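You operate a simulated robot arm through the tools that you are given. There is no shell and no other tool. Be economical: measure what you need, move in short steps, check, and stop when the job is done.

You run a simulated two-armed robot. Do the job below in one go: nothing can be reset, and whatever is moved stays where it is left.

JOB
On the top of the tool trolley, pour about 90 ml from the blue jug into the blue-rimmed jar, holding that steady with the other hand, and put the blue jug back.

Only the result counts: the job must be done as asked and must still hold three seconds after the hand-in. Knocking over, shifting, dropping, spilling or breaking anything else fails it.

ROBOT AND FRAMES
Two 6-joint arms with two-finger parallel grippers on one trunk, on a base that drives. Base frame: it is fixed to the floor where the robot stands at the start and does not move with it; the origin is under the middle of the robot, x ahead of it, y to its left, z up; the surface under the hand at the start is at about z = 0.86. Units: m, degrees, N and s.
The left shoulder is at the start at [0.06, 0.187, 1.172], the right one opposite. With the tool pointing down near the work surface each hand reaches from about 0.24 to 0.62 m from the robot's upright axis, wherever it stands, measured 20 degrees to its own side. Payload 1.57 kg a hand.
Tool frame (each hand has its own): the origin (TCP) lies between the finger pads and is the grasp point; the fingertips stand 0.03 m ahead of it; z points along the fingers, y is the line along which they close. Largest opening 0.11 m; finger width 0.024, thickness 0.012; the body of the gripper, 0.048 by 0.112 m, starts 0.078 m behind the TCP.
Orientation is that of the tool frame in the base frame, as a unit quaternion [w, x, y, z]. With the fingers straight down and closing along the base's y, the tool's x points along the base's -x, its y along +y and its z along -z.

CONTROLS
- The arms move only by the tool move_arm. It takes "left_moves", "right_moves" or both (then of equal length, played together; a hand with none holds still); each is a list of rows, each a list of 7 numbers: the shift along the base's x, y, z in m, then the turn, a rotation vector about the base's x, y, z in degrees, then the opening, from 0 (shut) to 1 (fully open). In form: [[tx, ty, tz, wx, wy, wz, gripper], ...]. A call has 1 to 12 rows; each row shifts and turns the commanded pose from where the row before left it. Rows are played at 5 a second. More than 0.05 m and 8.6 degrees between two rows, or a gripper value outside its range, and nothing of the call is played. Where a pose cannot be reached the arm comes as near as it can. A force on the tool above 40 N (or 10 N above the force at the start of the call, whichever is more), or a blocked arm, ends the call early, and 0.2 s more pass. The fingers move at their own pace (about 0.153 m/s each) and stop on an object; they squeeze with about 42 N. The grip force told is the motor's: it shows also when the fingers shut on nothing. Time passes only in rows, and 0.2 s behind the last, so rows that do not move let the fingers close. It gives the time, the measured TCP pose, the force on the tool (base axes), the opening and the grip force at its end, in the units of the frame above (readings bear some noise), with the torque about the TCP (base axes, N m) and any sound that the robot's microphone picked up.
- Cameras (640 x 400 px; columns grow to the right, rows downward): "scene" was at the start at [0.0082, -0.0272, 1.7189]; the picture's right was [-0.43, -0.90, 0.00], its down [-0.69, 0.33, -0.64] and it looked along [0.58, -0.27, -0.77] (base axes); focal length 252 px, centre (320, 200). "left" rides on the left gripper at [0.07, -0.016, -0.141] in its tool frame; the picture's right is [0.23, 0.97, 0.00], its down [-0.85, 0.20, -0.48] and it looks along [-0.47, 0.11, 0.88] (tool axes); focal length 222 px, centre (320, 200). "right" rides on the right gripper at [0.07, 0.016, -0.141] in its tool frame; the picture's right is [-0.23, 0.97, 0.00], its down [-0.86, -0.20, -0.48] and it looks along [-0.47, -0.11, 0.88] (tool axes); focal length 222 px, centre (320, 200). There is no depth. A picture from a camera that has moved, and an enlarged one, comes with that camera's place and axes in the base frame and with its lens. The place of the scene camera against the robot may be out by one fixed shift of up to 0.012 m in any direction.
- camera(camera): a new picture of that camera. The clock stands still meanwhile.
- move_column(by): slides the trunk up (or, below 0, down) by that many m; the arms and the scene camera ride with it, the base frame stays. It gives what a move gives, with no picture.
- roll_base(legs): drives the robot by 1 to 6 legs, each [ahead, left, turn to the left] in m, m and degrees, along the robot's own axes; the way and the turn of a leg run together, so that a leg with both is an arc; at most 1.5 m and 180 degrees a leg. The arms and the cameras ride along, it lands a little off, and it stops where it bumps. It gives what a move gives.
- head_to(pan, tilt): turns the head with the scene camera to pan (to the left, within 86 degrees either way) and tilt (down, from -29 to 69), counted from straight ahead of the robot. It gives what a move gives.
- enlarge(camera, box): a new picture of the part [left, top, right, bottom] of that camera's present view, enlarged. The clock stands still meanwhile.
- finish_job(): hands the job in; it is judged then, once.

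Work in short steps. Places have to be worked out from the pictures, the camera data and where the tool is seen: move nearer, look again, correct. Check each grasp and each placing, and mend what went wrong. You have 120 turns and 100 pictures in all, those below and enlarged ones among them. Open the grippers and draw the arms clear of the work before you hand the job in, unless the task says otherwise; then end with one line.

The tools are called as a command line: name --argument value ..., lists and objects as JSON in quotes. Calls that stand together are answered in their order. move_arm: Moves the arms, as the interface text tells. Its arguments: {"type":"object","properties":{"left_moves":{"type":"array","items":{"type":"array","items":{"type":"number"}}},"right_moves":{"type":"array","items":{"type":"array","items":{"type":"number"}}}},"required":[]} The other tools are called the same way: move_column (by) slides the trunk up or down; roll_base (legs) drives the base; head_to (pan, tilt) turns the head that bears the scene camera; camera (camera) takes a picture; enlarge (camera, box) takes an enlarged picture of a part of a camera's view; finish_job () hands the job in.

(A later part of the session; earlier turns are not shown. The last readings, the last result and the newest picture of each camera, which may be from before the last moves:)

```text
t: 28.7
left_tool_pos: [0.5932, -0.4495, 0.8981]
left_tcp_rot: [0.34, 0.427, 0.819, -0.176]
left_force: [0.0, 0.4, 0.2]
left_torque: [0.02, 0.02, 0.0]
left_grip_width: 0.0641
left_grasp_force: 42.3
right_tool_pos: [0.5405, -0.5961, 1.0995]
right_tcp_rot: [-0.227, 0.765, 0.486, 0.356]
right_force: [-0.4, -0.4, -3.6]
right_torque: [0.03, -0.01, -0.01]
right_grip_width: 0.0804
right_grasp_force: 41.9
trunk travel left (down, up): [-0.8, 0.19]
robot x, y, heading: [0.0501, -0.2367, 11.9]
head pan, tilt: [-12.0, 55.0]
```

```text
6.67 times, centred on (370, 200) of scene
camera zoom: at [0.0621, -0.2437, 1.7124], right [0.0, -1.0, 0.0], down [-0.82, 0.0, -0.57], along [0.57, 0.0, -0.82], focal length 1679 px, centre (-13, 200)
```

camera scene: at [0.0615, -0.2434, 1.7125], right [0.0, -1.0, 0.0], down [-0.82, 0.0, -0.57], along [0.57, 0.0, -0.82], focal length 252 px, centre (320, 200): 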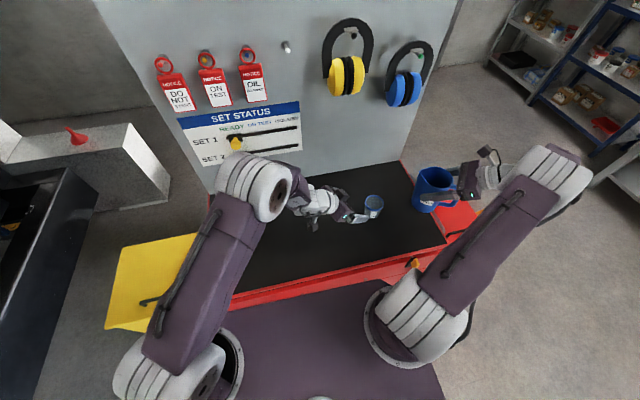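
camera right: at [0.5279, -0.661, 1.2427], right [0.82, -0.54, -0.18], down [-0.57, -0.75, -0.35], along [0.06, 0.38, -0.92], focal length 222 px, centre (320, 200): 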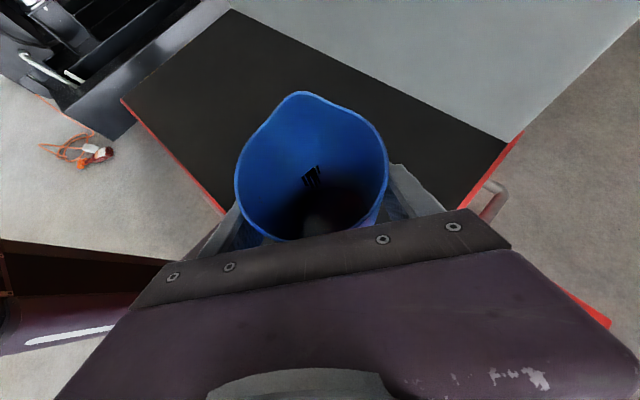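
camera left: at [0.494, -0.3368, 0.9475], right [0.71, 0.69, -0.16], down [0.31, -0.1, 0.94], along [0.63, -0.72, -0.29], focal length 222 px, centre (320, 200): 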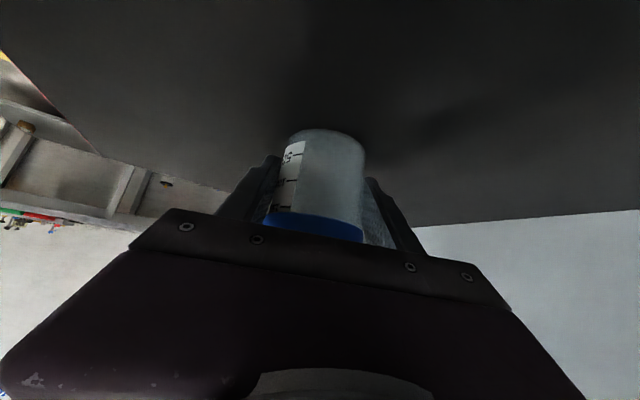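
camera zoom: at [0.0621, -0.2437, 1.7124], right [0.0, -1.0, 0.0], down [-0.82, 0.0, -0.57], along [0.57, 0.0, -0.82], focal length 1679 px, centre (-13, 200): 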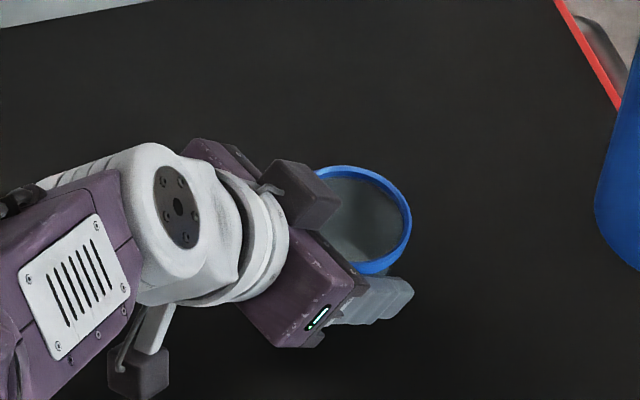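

The jar is held (64 mm, 42 N) and has not moved. Pre-tilt the jug 35° at the waiting spot, below the flow angle, and check.

move_arm --right_moves '[[0, 0, 0, -2.72, 1.27, 0, 0.4], [0, 0, 0, -4.53, 2.11, 0, 0.4], [0, 0, 0, -4.53, 2.11, 0, 0.4], [0, 0, 0, -4.53, 2.11, 0, 0.4], [0, 0, 0, -4.53, 2.11, 0, 0.4], [0, 0, 0, -4.53, 2.11, 0, 0.4], [0, 0, 0, -4.53, 2.11, 0, 0.4], [0, 0, 0, -1.81, 0.84, 0, 0.4], [0, 0, 0, 0, 0, 0, 0.4]]'

camera --camera "right"

camera --camera "scene"

```text
t: 30.7
left_tool_pos: [0.5931, -0.4502, 0.8969]
left_tcp_rot: [0.34, 0.427, 0.819, -0.175]
left_force: [0.0, 1.4, -0.4]
left_torque: [0.01, -0.03, -0.02]
left_grip_width: 0.0642
left_grasp_force: 41.9
right_tool_pos: [0.5392, -0.5963, 1.0995]
right_tcp_rot: [-0.072, 0.836, 0.533, 0.11]
right_force: [0.4, -0.6, -2.8]
right_torque: [0.04, -0.07, 0.01]
right_grip_width: 0.0805
right_grasp_force: 41.8
trunk travel left (down, up): [-0.8, 0.19]
robot x, y, heading: [0.0474, -0.2364, 12.1]
head pan, tilt: [-12.0, 55.0]
```

```text
62 pictures are left
camera right: at [0.567, -0.5757, 1.2528], right [0.79, -0.61, -0.06], down [-0.58, -0.78, 0.24], along [-0.19, -0.16, -0.97], focal length 222 px, centre (320, 200)
```

right: 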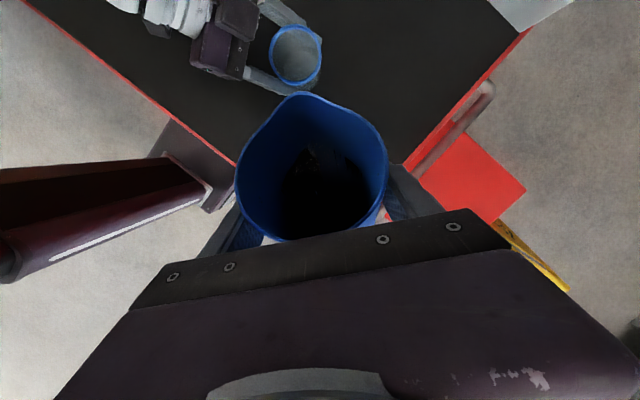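

```text
61 pictures are left
camera scene: at [0.0621, -0.244, 1.7124], right [0.0, -1.0, 0.0], down [-0.82, 0.0, -0.57], along [0.57, 0.0, -0.82], focal length 252 px, centre (320, 200)
```

scene: 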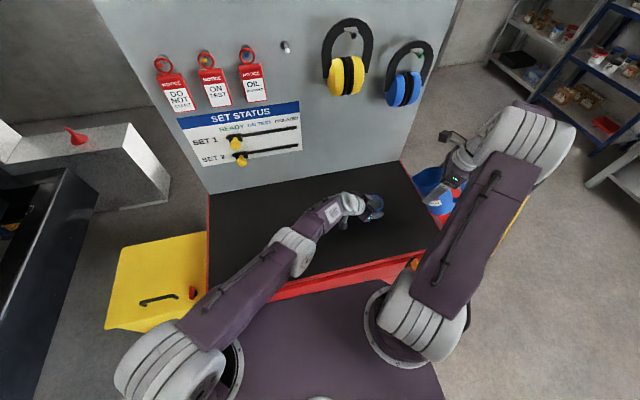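

The view is ideal: the jar is at (0.597, -0.454) and the spout points right at it. Move in and down so the lip hangs just short of the jar centre, about 5 cm above the rim.

move_arm --right_moves '[[0.0045, 0.013, -0.01, 0, 0, 0, 0.4], [0.0045, 0.013, -0.018, 0, 0, 0, 0.4], [0.0045, 0.013, -0.018, 0, 0, 0, 0.4], [0.0045, 0.013, -0.018, 0, 0, 0, 0.4], [0.0045, 0.013, -0.018, 0, 0, 0, 0.4], [0.0045, 0.013, -0.018, 0, 0, 0, 0.4], [0, 0, 0, 0, 0, 0, 0.4]]'

camera --camera "right"

enlarge --camera "scene" --box '[320, 110, 480, 230]'

```text
t: 32.3
left_tool_pos: [0.5944, -0.4492, 0.8985]
left_tcp_rot: [0.341, 0.427, 0.819, -0.176]
left_force: [0.6, 0.4, -0.8]
left_torque: [-0.01, -0.02, -0.02]
left_grip_width: 0.0642
left_grasp_force: 41.9
right_tool_pos: [0.5663, -0.5173, 1.0009]
right_tcp_rot: [-0.07, 0.836, 0.532, 0.111]
right_force: [-0.7, 0.0, -3.2]
right_torque: [0.11, -0.08, -0.02]
right_grip_width: 0.0803
right_grasp_force: 42.4
trunk travel left (down, up): [-0.8, 0.19]
robot x, y, heading: [0.0492, -0.238, 12.0]
head pan, tilt: [-12.0, 55.0]
```

```text
60 pictures are left
camera right: at [0.5939, -0.4975, 1.1525], right [0.79, -0.61, -0.06], down [-0.58, -0.78, 0.24], along [-0.19, -0.16, -0.97], focal length 222 px, centre (320, 200)
```

right: 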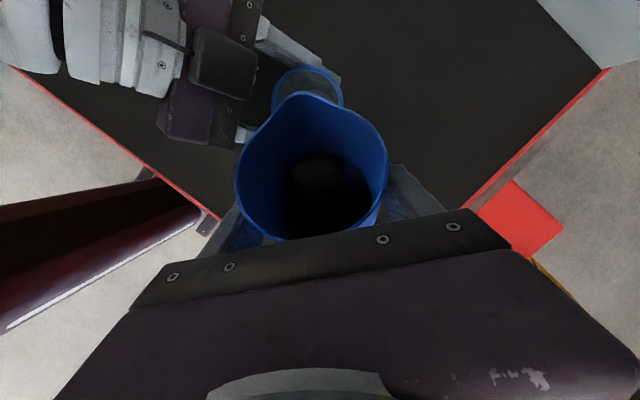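

```text
3.33 times, centred on (400, 170) of scene
camera zoom: at [0.062, -0.2438, 1.7124], right [0.0, -1.0, 0.0], down [-0.82, 0.0, -0.57], along [0.57, 0.0, -0.82], focal length 840 px, centre (53, 300)
```

zoom: 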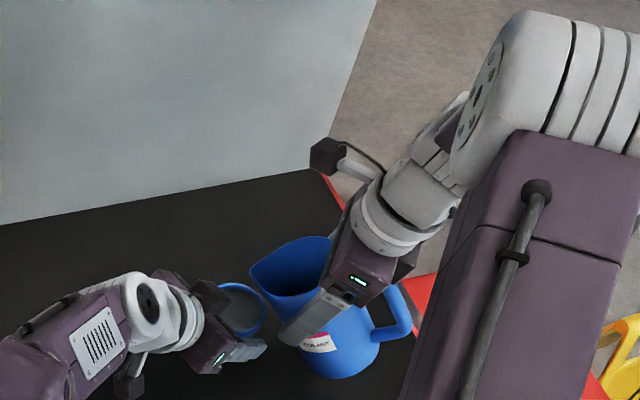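

The lip is practically above the jar centre. Lower 15 mm, ease back 3 mm, and tilt on to about 47°, then check for flow.

move_arm --right_moves '[[0, -0.001, -0.004, -2.72, 1.27, 0, 0.4], [-0.001, -0.001, -0.004, -2.72, 1.27, 0, 0.4], [0, -0.001, -0.004, -2.72, 1.27, 0, 0.4], [0, 0, -0.003, -2.72, 1.27, 0, 0.4], [0, 0, 0, 0, 0, 0, 0.4], [0, 0, 0, 0, 0, 0, 0.4]]'

camera --camera "right"

```text
t: 33.7
left_tool_pos: [0.5937, -0.45, 0.8965]
left_tcp_rot: [0.341, 0.426, 0.819, -0.176]
left_force: [-0.1, 0.0, -0.1]
left_torque: [-0.01, -0.03, 0.0]
left_grip_width: 0.064
left_grasp_force: 42.1
right_tool_pos: [0.5646, -0.521, 0.9837]
right_tcp_rot: [-0.015, 0.843, 0.537, 0.022]
right_force: [-0.3, -0.6, -4.3]
right_torque: [0.11, -0.06, -0.01]
right_grip_width: 0.0804
right_grasp_force: 42.0
trunk travel left (down, up): [-0.8, 0.19]
robot x, y, heading: [0.0467, -0.2396, 11.9]
head pan, tilt: [-12.0, 55.0]
```

```text
58 pictures are left
camera right: at [0.6062, -0.4717, 1.127], right [0.79, -0.62, -0.01], down [-0.55, -0.71, 0.43], along [-0.28, -0.33, -0.9], focal length 222 px, centre (320, 200)
```

right: 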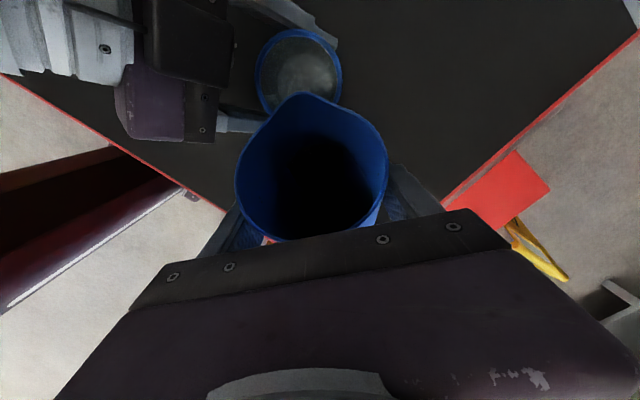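

No flow yet. I'll enlarge the jug's mouth to see how near the liquid is to the lip.

enlarge --camera "right" --box '[225, 20, 405, 245]'

```text
1.78 times, centred on (315, 132) of right
camera zoom: at [0.6062, -0.4717, 1.127], right [0.79, -0.62, -0.01], down [-0.55, -0.71, 0.43], along [-0.28, -0.33, -0.9], focal length 395 px, centre (329, 320)
```

zoom: 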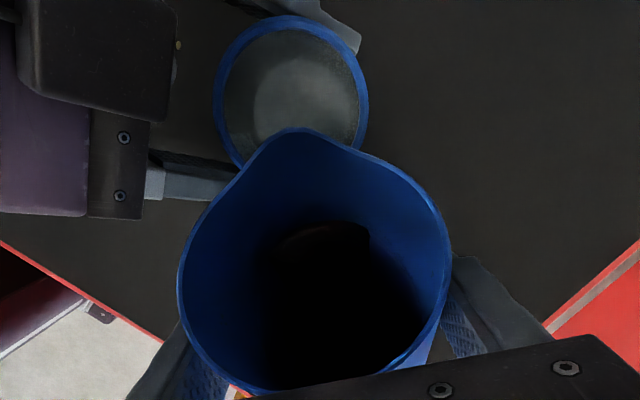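

The liquid front is still well inside the lip, and the lip is about 1 cm short of the jar centre. Tilt 7° more.

move_arm --right_moves '[[0, 0, 0, -2.11, 0.99, 0, 0.4], [0, 0, 0, -2.11, 0.99, 0, 0.4], [0, 0, 0, -2.11, 0.99, 0, 0.4], [0, 0, 0, 0, 0, 0, 0.4]]'

enlarge --camera "right" --box '[225, 20, 405, 245]'

```text
t: 34.7
left_tool_pos: [0.5937, -0.4503, 0.8969]
left_tcp_rot: [0.34, 0.428, 0.819, -0.176]
left_force: [-0.2, -0.3, 0.2]
left_torque: [0.02, -0.01, -0.01]
left_grip_width: 0.0645
left_grasp_force: 41.6
right_tool_pos: [0.565, -0.5209, 0.985]
right_tcp_rot: [0.018, 0.843, 0.537, -0.03]
right_force: [-0.1, 0.2, -4.2]
right_torque: [0.15, -0.05, 0.04]
right_grip_width: 0.0807
right_grasp_force: 42.1
trunk travel left (down, up): [-0.8, 0.19]
robot x, y, heading: [0.0497, -0.2388, 12.0]
head pan, tilt: [-12.0, 55.0]
```

```text
1.78 times, centred on (315, 132) of right
camera zoom: at [0.6134, -0.4563, 1.1191], right [0.79, -0.62, 0.01], down [-0.53, -0.66, 0.54], along [-0.32, -0.43, -0.84], focal length 395 px, centre (329, 320)
```

zoom: 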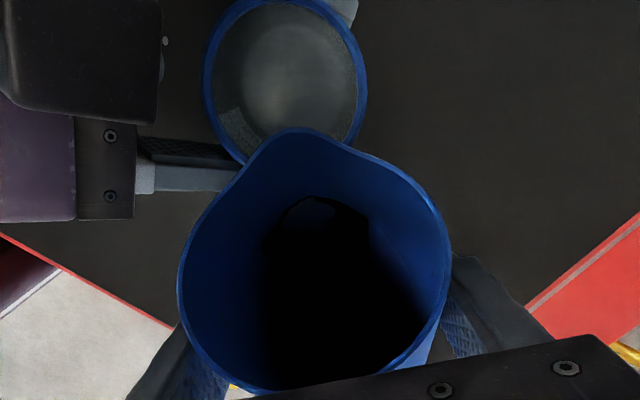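

The liquid front is closing in slowly. I'll shift 10 mm forward to keep the lip near the centre and tilt 6° more.

move_arm --right_moves '[[0.0022, 0.0045, 0, -1.81, 0.85, 0, 0.4], [0.0022, 0.0045, 0, -1.81, 0.85, 0, 0.4], [0, 0, 0, -1.81, 0.85, 0, 0.4], [0, 0, 0, 0, 0, 0, 0.4]]'

enlarge --camera "right" --box '[225, 20, 405, 245]'

```text
t: 35.7
left_tool_pos: [0.5936, -0.4501, 0.8974]
left_tcp_rot: [0.34, 0.428, 0.819, -0.177]
left_force: [-0.4, -0.1, -0.3]
left_torque: [0.03, 0.0, -0.04]
left_grip_width: 0.0642
left_grasp_force: 42.0
right_tool_pos: [0.569, -0.5124, 0.9832]
right_tcp_rot: [0.046, 0.84, 0.535, -0.075]
right_force: [0.8, -0.1, -3.2]
right_torque: [0.1, -0.07, -0.01]
right_grip_width: 0.0802
right_grasp_force: 42.2
trunk travel left (down, up): [-0.8, 0.19]
robot x, y, heading: [0.0501, -0.2353, 11.9]
head pan, tilt: [-12.0, 55.0]
```

```text
1.78 times, centred on (315, 132) of right
camera zoom: at [0.6235, -0.435, 1.1102], right [0.79, -0.61, 0.04], down [-0.5, -0.6, 0.62], along [-0.36, -0.51, -0.78], focal length 395 px, centre (329, 320)
```

zoom: 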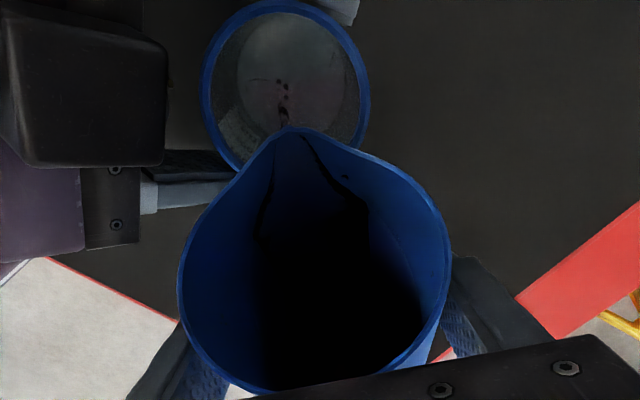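

Flow has started and lands inside the jar. I'll hold briefly and check the jar level.

move_arm --right_moves '[[0, 0, 0, 0, 0, 0, 0.4], [0, 0, 0, 0, 0, 0, 0.4]]'

enlarge --camera "left" --box '[240, 110, 400, 250]'

enlarge --camera "right" --box '[225, 20, 405, 245]'

```text
t: 36.3
left_tool_pos: [0.5931, -0.4499, 0.8965]
left_tcp_rot: [0.341, 0.428, 0.818, -0.176]
left_force: [0.4, 0.4, 0.2]
left_torque: [0.0, 0.0, 0.0]
left_grip_width: 0.0642
left_grasp_force: 42.0
right_tool_pos: [0.5692, -0.5121, 0.9848]
right_tcp_rot: [0.047, 0.84, 0.536, -0.074]
right_force: [0.2, 0.1, -3.0]
right_torque: [0.14, -0.03, -0.03]
right_grip_width: 0.0805
right_grasp_force: 41.9
trunk travel left (down, up): [-0.8, 0.19]
robot x, y, heading: [0.0509, -0.234, 12.1]
head pan, tilt: [-12.0, 55.0]
```

```text
2.86 times, centred on (320, 180) of left
camera zoom: at [0.4941, -0.3367, 0.9474], right [0.71, 0.69, -0.16], down [0.31, -0.1, 0.94], along [0.63, -0.72, -0.29], focal length 635 px, centre (320, 257)
```

zoom: 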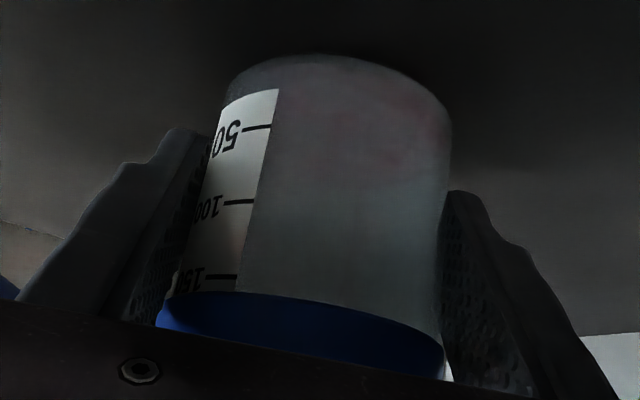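

```text
1.78 times, centred on (315, 132) of right
camera zoom: at [0.6235, -0.435, 1.1103], right [0.79, -0.61, 0.04], down [-0.5, -0.6, 0.62], along [-0.36, -0.51, -0.78], focal length 395 px, centre (329, 320)
```

zoom: 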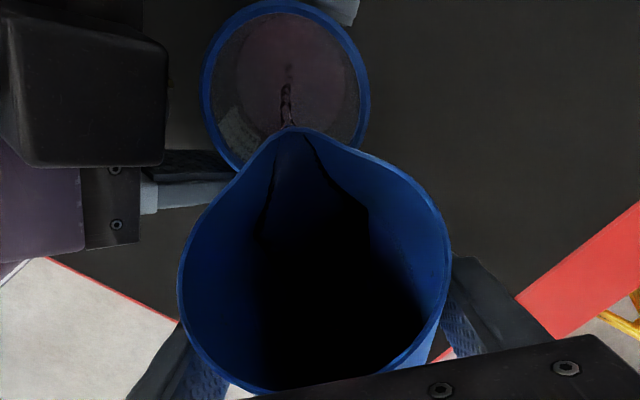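

A thin stream falls at the jar's middle and the scale is readable in the left camera. Hold another second.

move_arm --right_moves '[[0, 0, 0, 0, 0, 0, 0.4], [0, 0, 0, 0, 0, 0, 0.4], [0, 0, 0, 0, 0, 0, 0.4], [0, 0, 0, 0, 0, 0, 0.4]]'

enlarge --camera "left" --box '[240, 110, 400, 250]'

enlarge --camera "right" --box '[225, 20, 405, 245]'

```text
t: 37.3
left_tool_pos: [0.5936, -0.4496, 0.8977]
left_tcp_rot: [0.34, 0.428, 0.819, -0.176]
left_force: [0.4, 0.3, -0.5]
left_torque: [0.01, -0.03, 0.01]
left_grip_width: 0.0643
left_grasp_force: 42.4
right_tool_pos: [0.5705, -0.5121, 0.9847]
right_tcp_rot: [0.046, 0.84, 0.535, -0.075]
right_force: [0.7, -0.7, -3.4]
right_torque: [0.13, -0.08, 0.0]
right_grip_width: 0.0803
right_grasp_force: 41.9
trunk travel left (down, up): [-0.8, 0.19]
robot x, y, heading: [0.0496, -0.236, 12.2]
head pan, tilt: [-12.0, 55.0]
```

```text
2.86 times, centred on (320, 180) of left
camera zoom: at [0.4941, -0.3367, 0.9474], right [0.71, 0.69, -0.16], down [0.31, -0.1, 0.94], along [0.63, -0.72, -0.29], focal length 635 px, centre (320, 257)
```

zoom: 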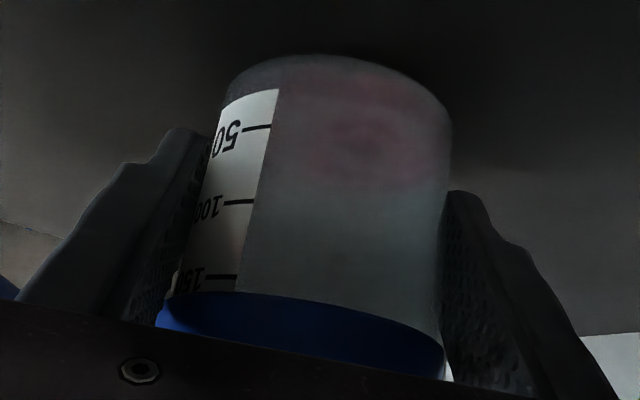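

```text
1.78 times, centred on (315, 132) of right
camera zoom: at [0.6235, -0.435, 1.1103], right [0.79, -0.61, 0.04], down [-0.5, -0.6, 0.62], along [-0.36, -0.51, -0.78], focal length 395 px, centre (329, 320)
```

zoom: 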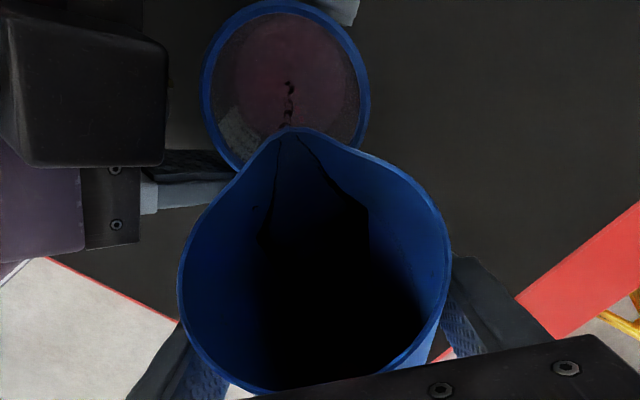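

Flow is slowing at 60°. I'll tilt another 2.5° and look more closely at the jar scale.

move_arm --right_moves '[[0.0005, 0.001, 0, -1.13, 0.53, 0, 0.4], [0.0005, 0.001, 0, -1.13, 0.53, 0, 0.4], [0, 0, 0, 0, 0, 0, 0.4], [0, 0, 0, 0, 0, 0, 0.4]]'

enlarge --camera "left" --box '[285, 125, 360, 200]'

enlarge --camera "right" --box '[270, 10, 350, 110]'

```text
t: 38.3
left_tool_pos: [0.5946, -0.451, 0.8975]
left_tcp_rot: [0.341, 0.427, 0.819, -0.177]
left_force: [-0.5, -0.5, -0.8]
left_torque: [0.01, 0.0, -0.03]
left_grip_width: 0.0644
left_grasp_force: 42.2
right_tool_pos: [0.5699, -0.51, 0.9855]
right_tcp_rot: [0.057, 0.838, 0.534, -0.092]
right_force: [0.3, 0.3, -3.1]
right_torque: [0.12, -0.04, 0.02]
right_grip_width: 0.0803
right_grasp_force: 42.3
trunk travel left (down, up): [-0.8, 0.19]
robot x, y, heading: [0.0489, -0.2385, 11.8]
head pan, tilt: [-12.0, 55.0]
```

```text
5.33 times, centred on (322, 162) of left
camera zoom: at [0.4941, -0.3367, 0.9474], right [0.71, 0.69, -0.16], down [0.31, -0.1, 0.94], along [0.63, -0.72, -0.29], focal length 1185 px, centre (307, 400)
```

zoom: 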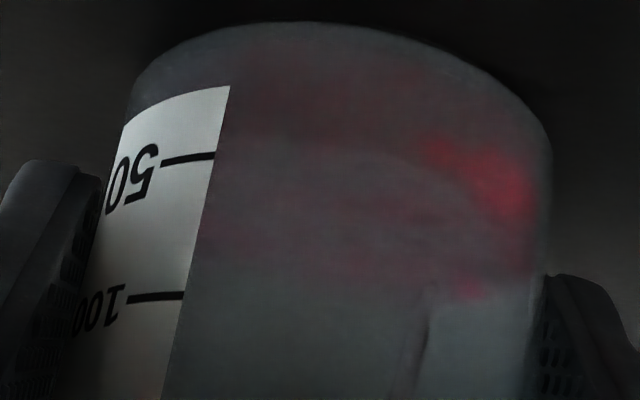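

```text
4.00 times, centred on (310, 60) of right
camera zoom: at [0.627, -0.4276, 1.1063], right [0.79, -0.61, 0.05], down [-0.49, -0.58, 0.65], along [-0.37, -0.54, -0.76], focal length 888 px, centre (360, 760)
```

zoom: 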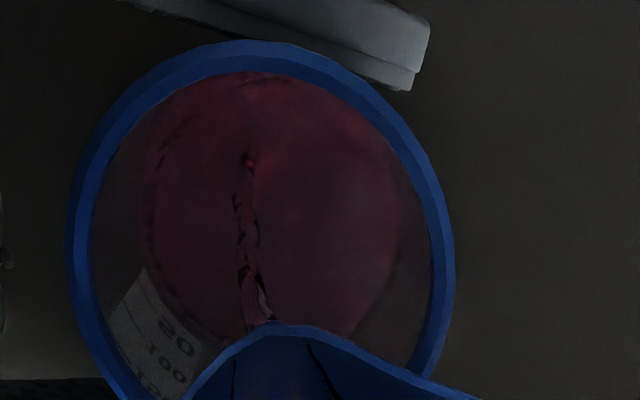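

Very informative: the level looks close to the 50 mark, with the stream still thin. Hold 1 s and look again.

move_arm --right_moves '[[0, 0, 0, 0, 0, 0, 0.4], [0, 0, 0, 0, 0, 0, 0.4], [0, 0, 0, 0, 0, 0, 0.4], [0, 0, 0, 0, 0, 0, 0.4]]'

enlarge --camera "left" --box '[275, 125, 365, 205]'

enlarge --camera "right" --box '[270, 10, 350, 110]'

```text
t: 39.3
left_tool_pos: [0.5926, -0.4491, 0.8976]
left_tcp_rot: [0.34, 0.428, 0.819, -0.176]
left_force: [-0.3, -0.4, -0.1]
left_torque: [-0.01, -0.01, -0.03]
left_grip_width: 0.0643
left_grasp_force: 41.6
right_tool_pos: [0.5705, -0.5092, 0.9846]
right_tcp_rot: [0.057, 0.838, 0.534, -0.092]
right_force: [0.6, 0.2, -3.1]
right_torque: [0.15, -0.08, -0.01]
right_grip_width: 0.0801
right_grasp_force: 41.8
trunk travel left (down, up): [-0.8, 0.19]
robot x, y, heading: [0.0494, -0.2336, 11.8]
head pan, tilt: [-12.0, 55.0]
```

```text
5.00 times, centred on (320, 165) of left
camera zoom: at [0.4941, -0.3367, 0.9474], right [0.71, 0.69, -0.16], down [0.31, -0.1, 0.94], along [0.63, -0.72, -0.29], focal length 1111 px, centre (320, 375)
```

zoom: 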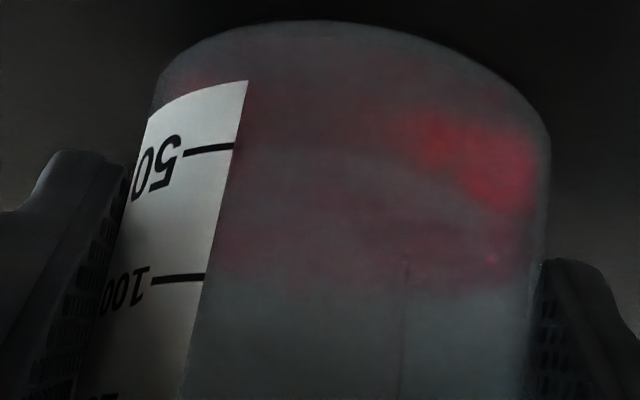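

```text
4.00 times, centred on (310, 60) of right
camera zoom: at [0.627, -0.4276, 1.1063], right [0.79, -0.61, 0.05], down [-0.49, -0.58, 0.65], along [-0.37, -0.54, -0.76], focal length 888 px, centre (360, 760)
```

zoom: 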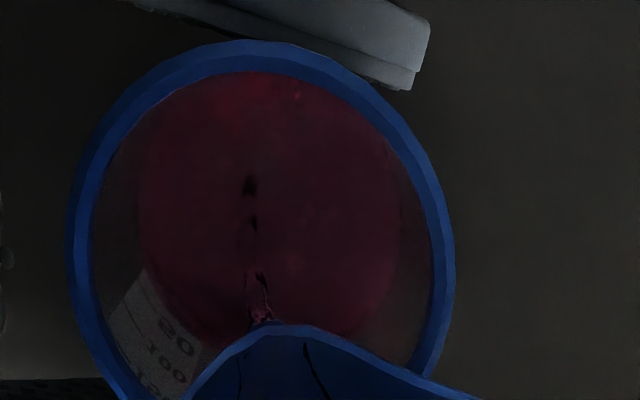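

The flow has nearly stopped, somewhere in the 30–50 ml range. I'll zoom on the scale seen through the jar's mouth to read it better.

enlarge --camera "right" --box '[285, 65, 325, 110]'

enlarge --camera "scene" --box '[350, 185, 400, 225]'

```text
8.89 times, centred on (305, 88) of right
camera zoom: at [0.627, -0.4276, 1.1063], right [0.79, -0.61, 0.05], down [-0.49, -0.58, 0.65], along [-0.37, -0.54, -0.76], focal length 1974 px, centre (453, 1200)
```

zoom: 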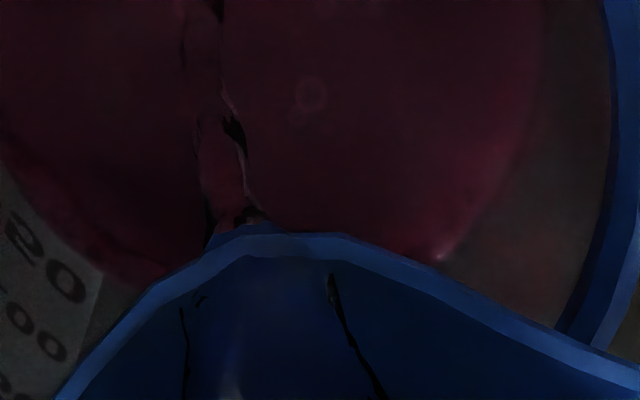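

```text
10.00 times, centred on (375, 205) of scene
camera zoom: at [0.0623, -0.2437, 1.7124], right [0.0, -1.0, 0.0], down [-0.82, 0.0, -0.57], along [0.57, 0.0, -0.82], focal length 2519 px, centre (-230, 150)
```

zoom: 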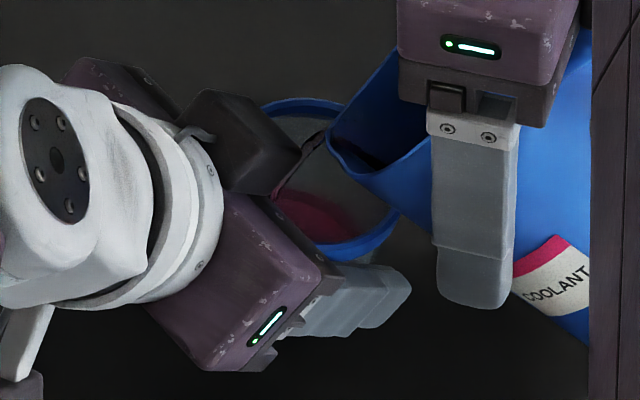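

Reading: the liquid edge lies a bit below the "50" text, at about 30 ml. Tilt 3° more slowly and wait.

move_arm --right_moves '[[0.0004, 0.001, 0, -0.9, 0.42, 0, 0.4], [0.0004, 0.001, 0, -0.9, 0.42, 0, 0.4], [0, 0, 0, -0.9, 0.42, 0, 0.4], [0, 0, 0, 0, 0, 0, 0.4], [0, 0, 0, 0, 0, 0, 0.4], [0, 0, 0, 0, 0, 0, 0.4], [0, 0, 0, 0, 0, 0, 0.4]]'

enlarge --camera "right" --box '[270, 10, 350, 110]'

enlarge --camera "left" --box '[275, 125, 365, 205]'

```text
t: 40.9
left_tool_pos: [0.5931, -0.4504, 0.8974]
left_tcp_rot: [0.34, 0.427, 0.819, -0.176]
left_force: [0.3, -0.5, -0.4]
left_torque: [0.0, 0.0, -0.01]
left_grip_width: 0.0646
left_grasp_force: 42.4
right_tool_pos: [0.5716, -0.5069, 0.9846]
right_tcp_rot: [0.072, 0.836, 0.532, -0.115]
right_force: [0.8, -0.5, -2.5]
right_torque: [0.09, -0.04, -0.01]
right_grip_width: 0.0803
right_grasp_force: 42.0
trunk travel left (down, up): [-0.8, 0.19]
robot x, y, heading: [0.0509, -0.2378, 12.0]
head pan, tilt: [-12.0, 55.0]
```

```text
4.00 times, centred on (310, 60) of right
camera zoom: at [0.6304, -0.4201, 1.1007], right [0.79, -0.61, 0.06], down [-0.47, -0.55, 0.69], along [-0.39, -0.57, -0.72], focal length 888 px, centre (360, 760)
```

zoom: 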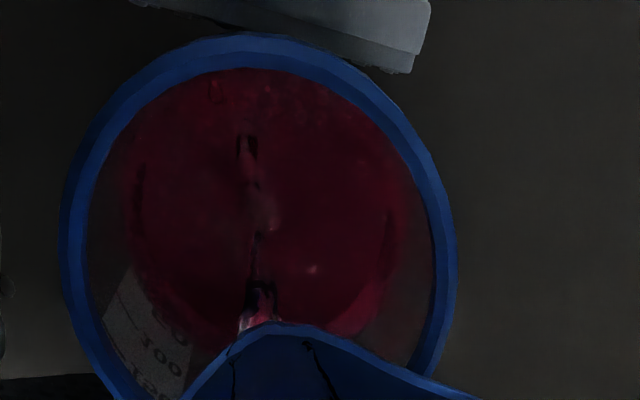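

```text
5.00 times, centred on (320, 165) of left
camera zoom: at [0.4941, -0.3367, 0.9474], right [0.71, 0.69, -0.16], down [0.31, -0.1, 0.94], along [0.63, -0.72, -0.29], focal length 1111 px, centre (320, 375)
```

zoom: 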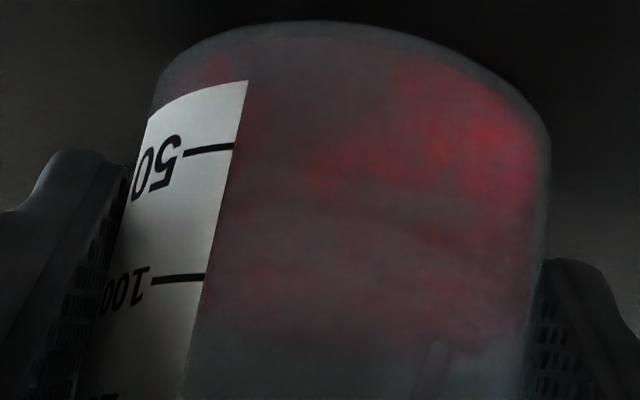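

The level now covers the "50" (about 55 ml) with flow ongoing. Hold and re-measure.

move_arm --right_moves '[[0, 0, 0, 0, 0, 0, 0.4], [0, 0, 0, 0, 0, 0, 0.4], [0, 0, 0, 0, 0, 0, 0.4], [0, 0, 0, 0, 0, 0, 0.4], [0, 0, 0, 0, 0, 0, 0.4]]'

enlarge --camera "right" --box '[270, 10, 350, 110]'

enlarge --camera "left" --box '[275, 125, 365, 205]'

```text
t: 42.1
left_tool_pos: [0.5936, -0.4497, 0.8971]
left_tcp_rot: [0.341, 0.428, 0.819, -0.176]
left_force: [-0.2, -0.3, -0.4]
left_torque: [0.04, -0.02, -0.02]
left_grip_width: 0.0647
left_grasp_force: 42.3
right_tool_pos: [0.5721, -0.5073, 0.9839]
right_tcp_rot: [0.071, 0.836, 0.533, -0.115]
right_force: [-0.6, -0.8, -3.8]
right_torque: [0.07, -0.02, 0.01]
right_grip_width: 0.0806
right_grasp_force: 42.6
trunk travel left (down, up): [-0.8, 0.19]
robot x, y, heading: [0.0496, -0.2379, 12.1]
head pan, tilt: [-12.0, 55.0]
```

```text
4.00 times, centred on (310, 60) of right
camera zoom: at [0.6304, -0.4201, 1.1006], right [0.79, -0.61, 0.06], down [-0.47, -0.55, 0.69], along [-0.39, -0.57, -0.72], focal length 888 px, centre (360, 760)
```

zoom: 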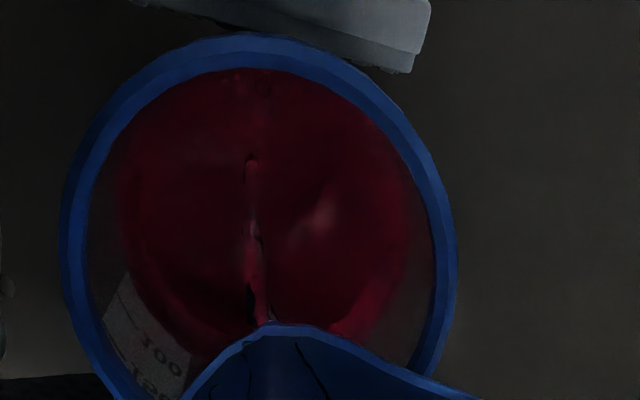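

```text
5.00 times, centred on (320, 165) of left
camera zoom: at [0.4941, -0.3367, 0.9474], right [0.71, 0.69, -0.16], down [0.31, -0.1, 0.94], along [0.63, -0.72, -0.29], focal length 1111 px, centre (320, 375)
```

zoom: 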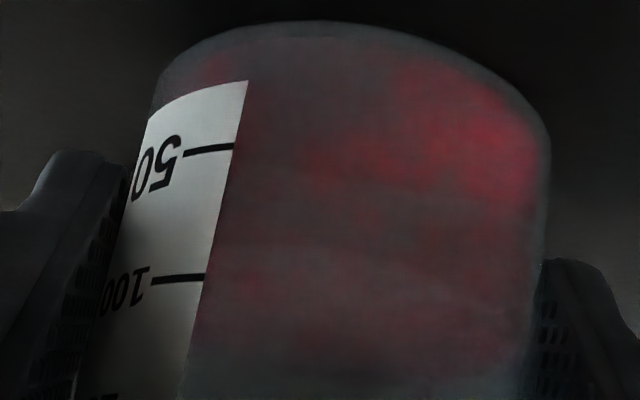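

The level is between 50 and 100 and still rising. Another close look at the scale.

enlarge --camera "right" --box '[280, 70, 320, 110]'

enlarge --camera "scene" --box '[360, 190, 400, 215]'

```text
10.00 times, centred on (300, 90) of right
camera zoom: at [0.6304, -0.4201, 1.1006], right [0.79, -0.61, 0.06], down [-0.47, -0.55, 0.69], along [-0.39, -0.57, -0.72], focal length 2221 px, centre (520, 1300)
```

zoom: 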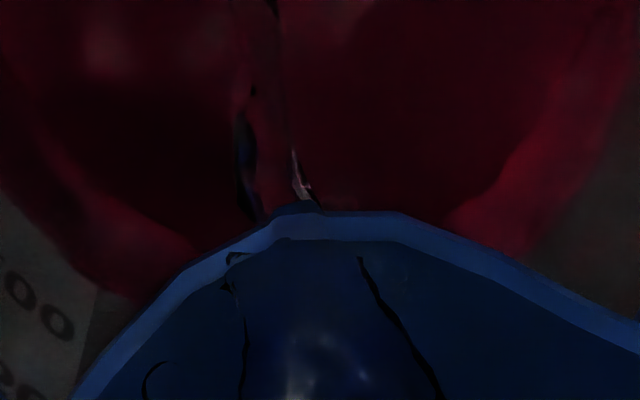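

```text
16.00 times, centred on (380, 202) of scene
camera zoom: at [0.0623, -0.2436, 1.7124], right [0.0, -1.0, 0.0], down [-0.82, 0.0, -0.57], along [0.57, 0.0, -0.82], focal length 4030 px, centre (-640, 160)
```

zoom: 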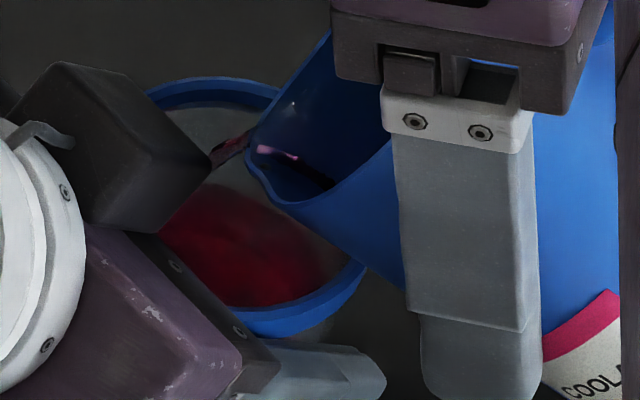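

My estimate is 60–70 ml with a thin stream continuing. Hold another 1.2 s.

move_arm --right_moves '[[0, 0, 0, 0, 0, 0, 0.4], [0, 0, 0, 0, 0, 0, 0.4], [0, 0, 0, 0, 0, 0, 0.4], [0, 0, 0, 0, 0, 0, 0.4], [0, 0, 0, 0, 0, 0, 0.4]]'

enlarge --camera "right" --box '[270, 10, 350, 110]'

enlarge --camera "left" --box '[265, 130, 375, 230]'

```text
t: 43.3
left_tool_pos: [0.5928, -0.4502, 0.8973]
left_tcp_rot: [0.34, 0.427, 0.819, -0.176]
left_force: [-0.5, 0.2, 0.9]
left_torque: [0.0, 0.02, 0.03]
left_grip_width: 0.0646
left_grasp_force: 42.0
right_tool_pos: [0.5708, -0.5071, 0.9845]
right_tcp_rot: [0.072, 0.836, 0.532, -0.114]
right_force: [-0.1, 1.0, -3.6]
right_torque: [0.08, -0.05, 0.0]
right_grip_width: 0.0806
right_grasp_force: 41.5
trunk travel left (down, up): [-0.8, 0.19]
robot x, y, heading: [0.0501, -0.235, 12.1]
head pan, tilt: [-12.0, 55.0]
```

```text
4.00 times, centred on (310, 60) of right
camera zoom: at [0.6304, -0.4201, 1.1007], right [0.79, -0.61, 0.06], down [-0.47, -0.55, 0.69], along [-0.39, -0.57, -0.72], focal length 888 px, centre (360, 760)
```

zoom: 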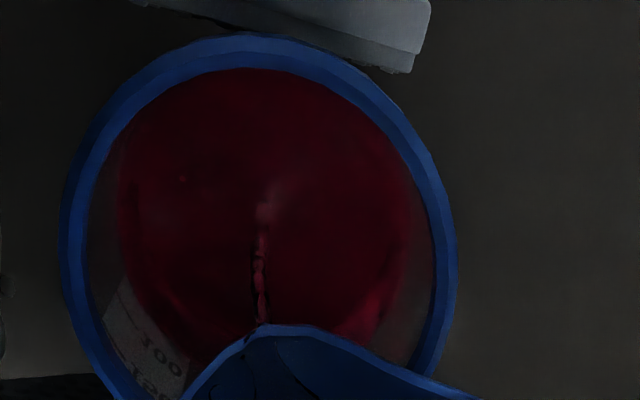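

```text
4.00 times, centred on (320, 180) of left
camera zoom: at [0.4941, -0.3367, 0.9474], right [0.71, 0.69, -0.16], down [0.31, -0.1, 0.94], along [0.63, -0.72, -0.29], focal length 888 px, centre (320, 280)
```

zoom: 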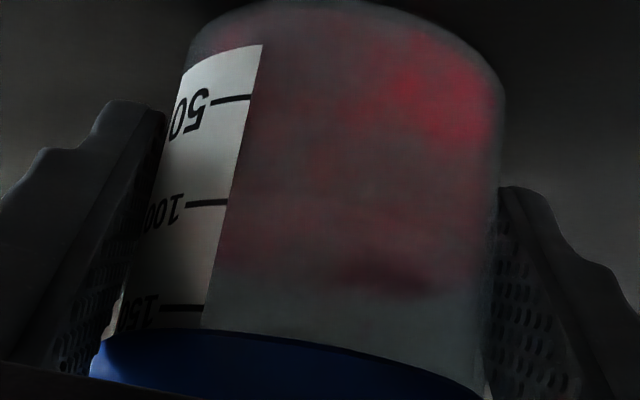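

The estimates converge around 75–85 ml with only a thin trickle left. I'll wait 0.8 s and look closely at the scale corner.

move_arm --right_moves '[[0, 0, 0, 0, 0, 0, 0.4], [0, 0, 0, 0, 0, 0, 0.4], [0, 0, 0, 0, 0, 0, 0.4]]'

enlarge --camera "right" --box '[285, 60, 335, 110]'

enlarge --camera "left" --box '[265, 130, 375, 230]'

```text
t: 44.1
left_tool_pos: [0.5922, -0.4513, 0.8965]
left_tcp_rot: [0.341, 0.427, 0.819, -0.176]
left_force: [-0.9, 0.6, 1.1]
left_torque: [0.01, -0.02, 0.0]
left_grip_width: 0.0646
left_grasp_force: 41.5
right_tool_pos: [0.571, -0.5073, 0.9851]
right_tcp_rot: [0.072, 0.836, 0.532, -0.115]
right_force: [0.3, 0.0, -3.2]
right_torque: [0.11, -0.02, 0.0]
right_grip_width: 0.0804
right_grasp_force: 41.8
trunk travel left (down, up): [-0.8, 0.19]
robot x, y, heading: [0.0482, -0.2341, 11.8]
head pan, tilt: [-12.0, 55.0]
```

```text
8.00 times, centred on (310, 85) of right
camera zoom: at [0.6304, -0.4201, 1.1007], right [0.79, -0.61, 0.06], down [-0.47, -0.55, 0.69], along [-0.39, -0.57, -0.72], focal length 1777 px, centre (400, 1120)
```

zoom: 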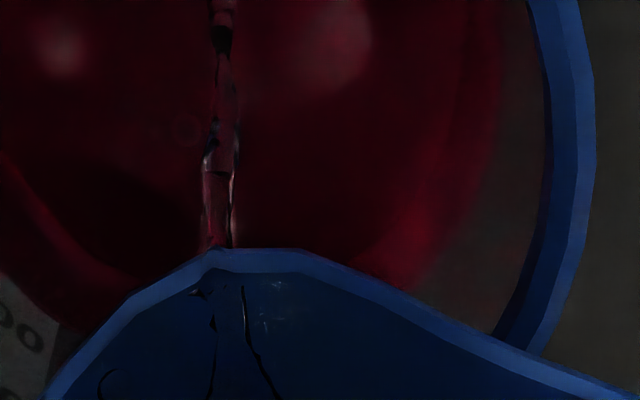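

```text
4.00 times, centred on (320, 180) of left
camera zoom: at [0.4941, -0.3367, 0.9474], right [0.71, 0.69, -0.16], down [0.31, -0.1, 0.94], along [0.63, -0.72, -0.29], focal length 888 px, centre (320, 280)
```

zoom: 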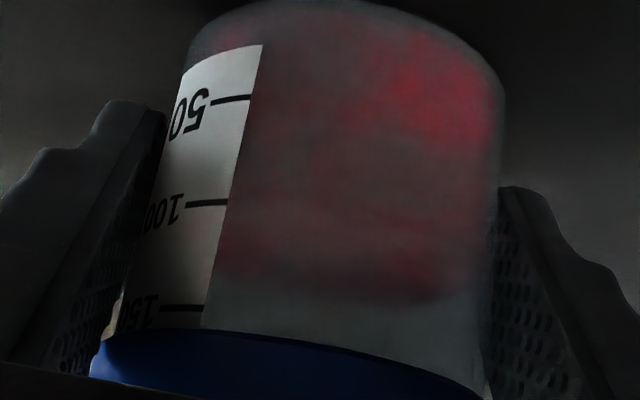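

The near and far liquid lines now both read about 85–90 ml. Stop the pour by tilting back promptly with the lip still over the jar.

move_arm --right_moves '[[0, 0, 0, 7.25, -3.38, 0, 0.4], [0, 0, 0, 7.25, -3.38, 0, 0.4], [0, 0, 0, 5.4, -2.5, 0, 0.4], [0, 0, 0, 3.6, -1.7, 0, 0.4], [0, 0, 0, 0, 0, 0, 0.4], [0, 0, 0, 0, 0, 0, 0.4]]'

camera --camera "right"

enlarge --camera "left" --box '[265, 130, 375, 230]'

```text
t: 45.5
left_tool_pos: [0.594, -0.4497, 0.8972]
left_tcp_rot: [0.34, 0.427, 0.819, -0.177]
left_force: [-0.1, 0.3, 0.6]
left_torque: [0.02, 0.0, -0.02]
left_grip_width: 0.0645
left_grasp_force: 41.8
right_tool_pos: [0.5726, -0.5084, 0.9855]
right_tcp_rot: [-0.05, 0.84, 0.535, 0.077]
right_force: [0.2, -0.2, -3.4]
right_torque: [0.08, -0.04, 0.03]
right_grip_width: 0.0803
right_grasp_force: 42.2
trunk travel left (down, up): [-0.8, 0.19]
robot x, y, heading: [0.0503, -0.2333, 12.1]
head pan, tilt: [-12.0, 55.0]
```

```text
34 pictures are left
camera right: at [0.6045, -0.4763, 1.1349], right [0.79, -0.61, -0.04], down [-0.57, -0.76, 0.32], along [-0.23, -0.22, -0.95], focal length 222 px, centre (320, 200)
```

right: 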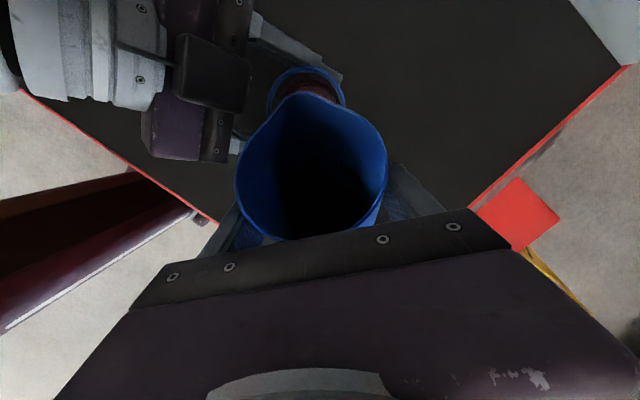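

```text
4.00 times, centred on (320, 180) of left
camera zoom: at [0.4942, -0.3367, 0.9474], right [0.71, 0.69, -0.16], down [0.31, -0.1, 0.94], along [0.63, -0.72, -0.29], focal length 888 px, centre (320, 280)
```

zoom: 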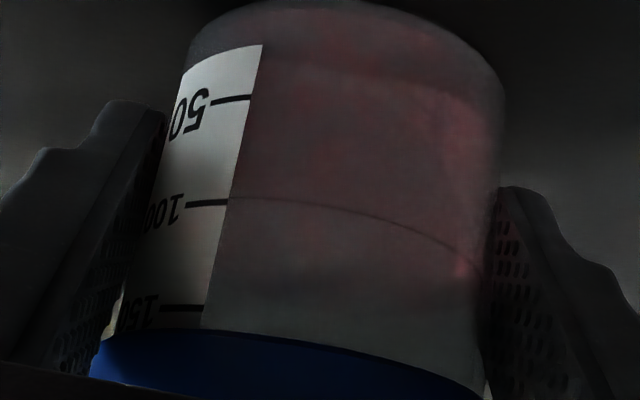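

The liquid line is crisp now. Zoom on where it meets the scale.

enlarge --camera "left" --box '[275, 148, 325, 192]'

```text
9.09 times, centred on (300, 170) of left
camera zoom: at [0.4942, -0.3367, 0.9474], right [0.71, 0.69, -0.16], down [0.31, -0.1, 0.94], along [0.63, -0.72, -0.29], focal length 2019 px, centre (502, 473)
```

zoom: 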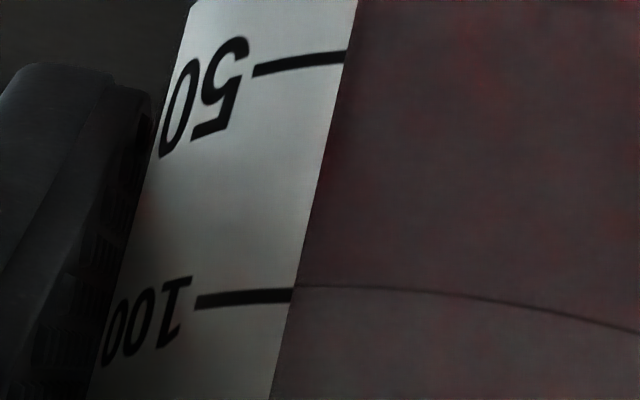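

The scale reads about 95 ml, which I take as about 90. Now raise the jug clear, back off, and bring it upright.

move_arm --right_moves '[[0, 0, 0.015, 0, 0, 0, 0.4], [0, 0, 0.02, 0, 0, 0, 0.4], [0, 0, 0.02, 3.6, -1.69, 0, 0.4], [0, 0, 0.02, 3.6, -1.69, 0, 0.4], [0, 0, 0.02, 3.6, -1.69, 0, 0.4], [0, 0, 0.02, 3.6, -1.69, 0, 0.4], [-0.005, -0.012, 0, 3.6, -1.69, 0, 0.4], [-0.008, -0.018, 0, 3.6, -1.69, 0, 0.4], [-0.008, -0.018, 0, 3.6, -1.69, 0, 0.4], [-0.008, -0.018, 0, 3.6, -1.69, 0, 0.4], [-0.005, -0.012, 0, 3.6, -1.69, 0, 0.4], [0, 0, 0, 0, 0, 0, 0.4]]'

camera --camera "right"

camera --camera "scene"

```text
t: 48.1
left_tool_pos: [0.5932, -0.449, 0.8988]
left_tcp_rot: [0.341, 0.427, 0.819, -0.176]
left_force: [0.5, 0.8, 0.1]
left_torque: [0.0, -0.03, -0.01]
left_grip_width: 0.0643
left_grasp_force: 41.8
right_tool_pos: [0.5364, -0.5874, 1.1018]
right_tcp_rot: [-0.211, 0.775, 0.495, 0.332]
right_force: [-0.4, 0.5, -2.9]
right_torque: [0.02, 0.01, 0.0]
right_grip_width: 0.0802
right_grasp_force: 41.5
trunk travel left (down, up): [-0.8, 0.19]
robot x, y, heading: [0.0517, -0.2361, 11.9]
head pan, tilt: [-12.0, 55.0]
```

```text
31 pictures are left
camera right: at [0.5283, -0.6426, 1.2466], right [0.82, -0.55, -0.16], down [-0.58, -0.76, -0.29], along [0.03, 0.33, -0.94], focal length 222 px, centre (320, 200)
```

right: 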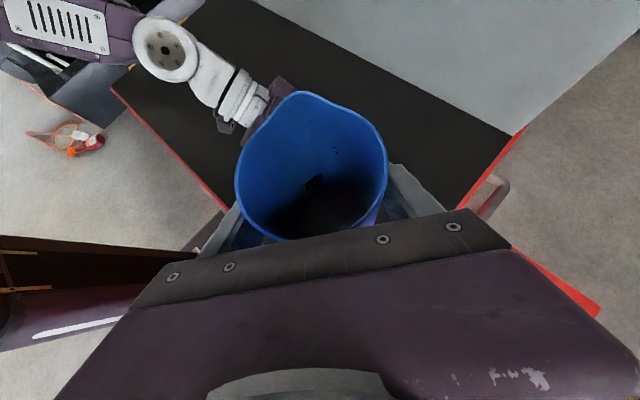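

```text
30 pictures are left
camera scene: at [0.0624, -0.2429, 1.7124], right [0.0, -1.0, 0.0], down [-0.82, 0.0, -0.57], along [0.57, 0.0, -0.82], focal length 252 px, centre (320, 200)
```

scene: 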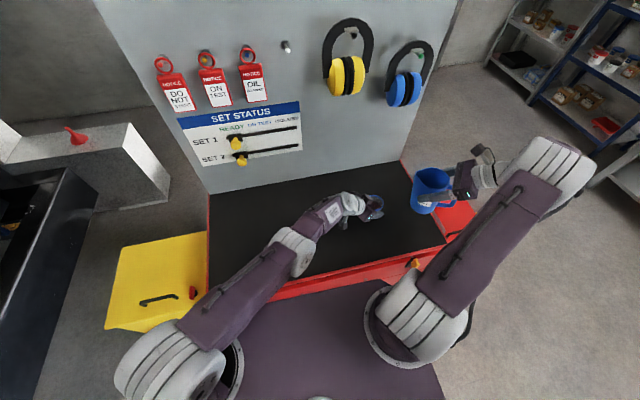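

The jug is upright and clear. Release the jar with the left hand and back off along the approach line.

move_arm --left_moves '[[0, 0, 0, 0, 0, 0, 0.6], [0, 0, 0, 0, 0, 0, 0.8], [0, 0, 0, 0, 0, 0, 1], [0, 0, 0, 0, 0, 0, 1], [-0.0081, 0.0106, 0.0139, 0, 0, 0, 1], [-0.0082, 0.0106, 0.0139, 0, 0, 0, 1], [-0.0082, 0.0106, 0.0139, 0, 0, 0, 1], [-0.011, 0.0163, 0.02, 0, 0, 0, 1], [-0.011, 0.0163, 0.02, 0, 0, 0, 1], [-0.011, 0.0163, 0.02, 0, 0, 0, 1], [-0.011, 0.0163, 0.02, 0, 0, 0, 1], [0, 0, 0, 0, 0, 0, 1]]'

camera --camera "left"

```text
t: 50.7
left_tool_pos: [0.5235, -0.3535, 1.0208]
left_tcp_rot: [0.341, 0.427, 0.819, -0.177]
left_force: [0.0, -0.2, 0.1]
left_torque: [-0.01, 0.04, 0.0]
left_grip_width: 0.1098
left_grasp_force: 0.1
right_tool_pos: [0.5362, -0.5878, 1.0995]
right_tcp_rot: [-0.212, 0.775, 0.494, 0.331]
right_force: [-0.9, 0.2, -2.7]
right_torque: [0.02, 0.0, 0.01]
right_grip_width: 0.0802
right_grasp_force: 42.1
trunk travel left (down, up): [-0.8, 0.19]
robot x, y, heading: [0.0513, -0.2322, 12.1]
head pan, tilt: [-12.0, 55.0]
```

```text
29 pictures are left
camera left: at [0.4247, -0.2401, 1.0713], right [0.71, 0.69, -0.16], down [0.31, -0.1, 0.94], along [0.63, -0.72, -0.29], focal length 222 px, centre (320, 200)
```

left: 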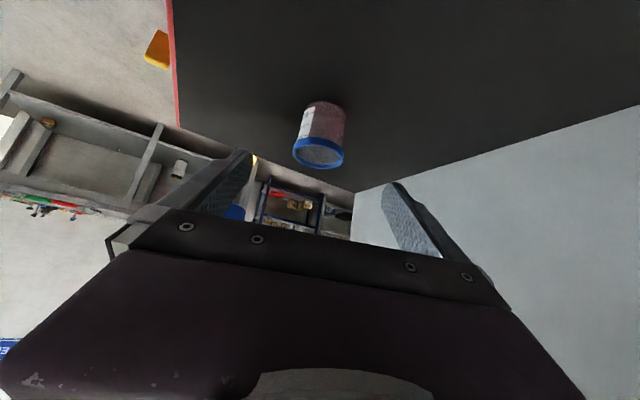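

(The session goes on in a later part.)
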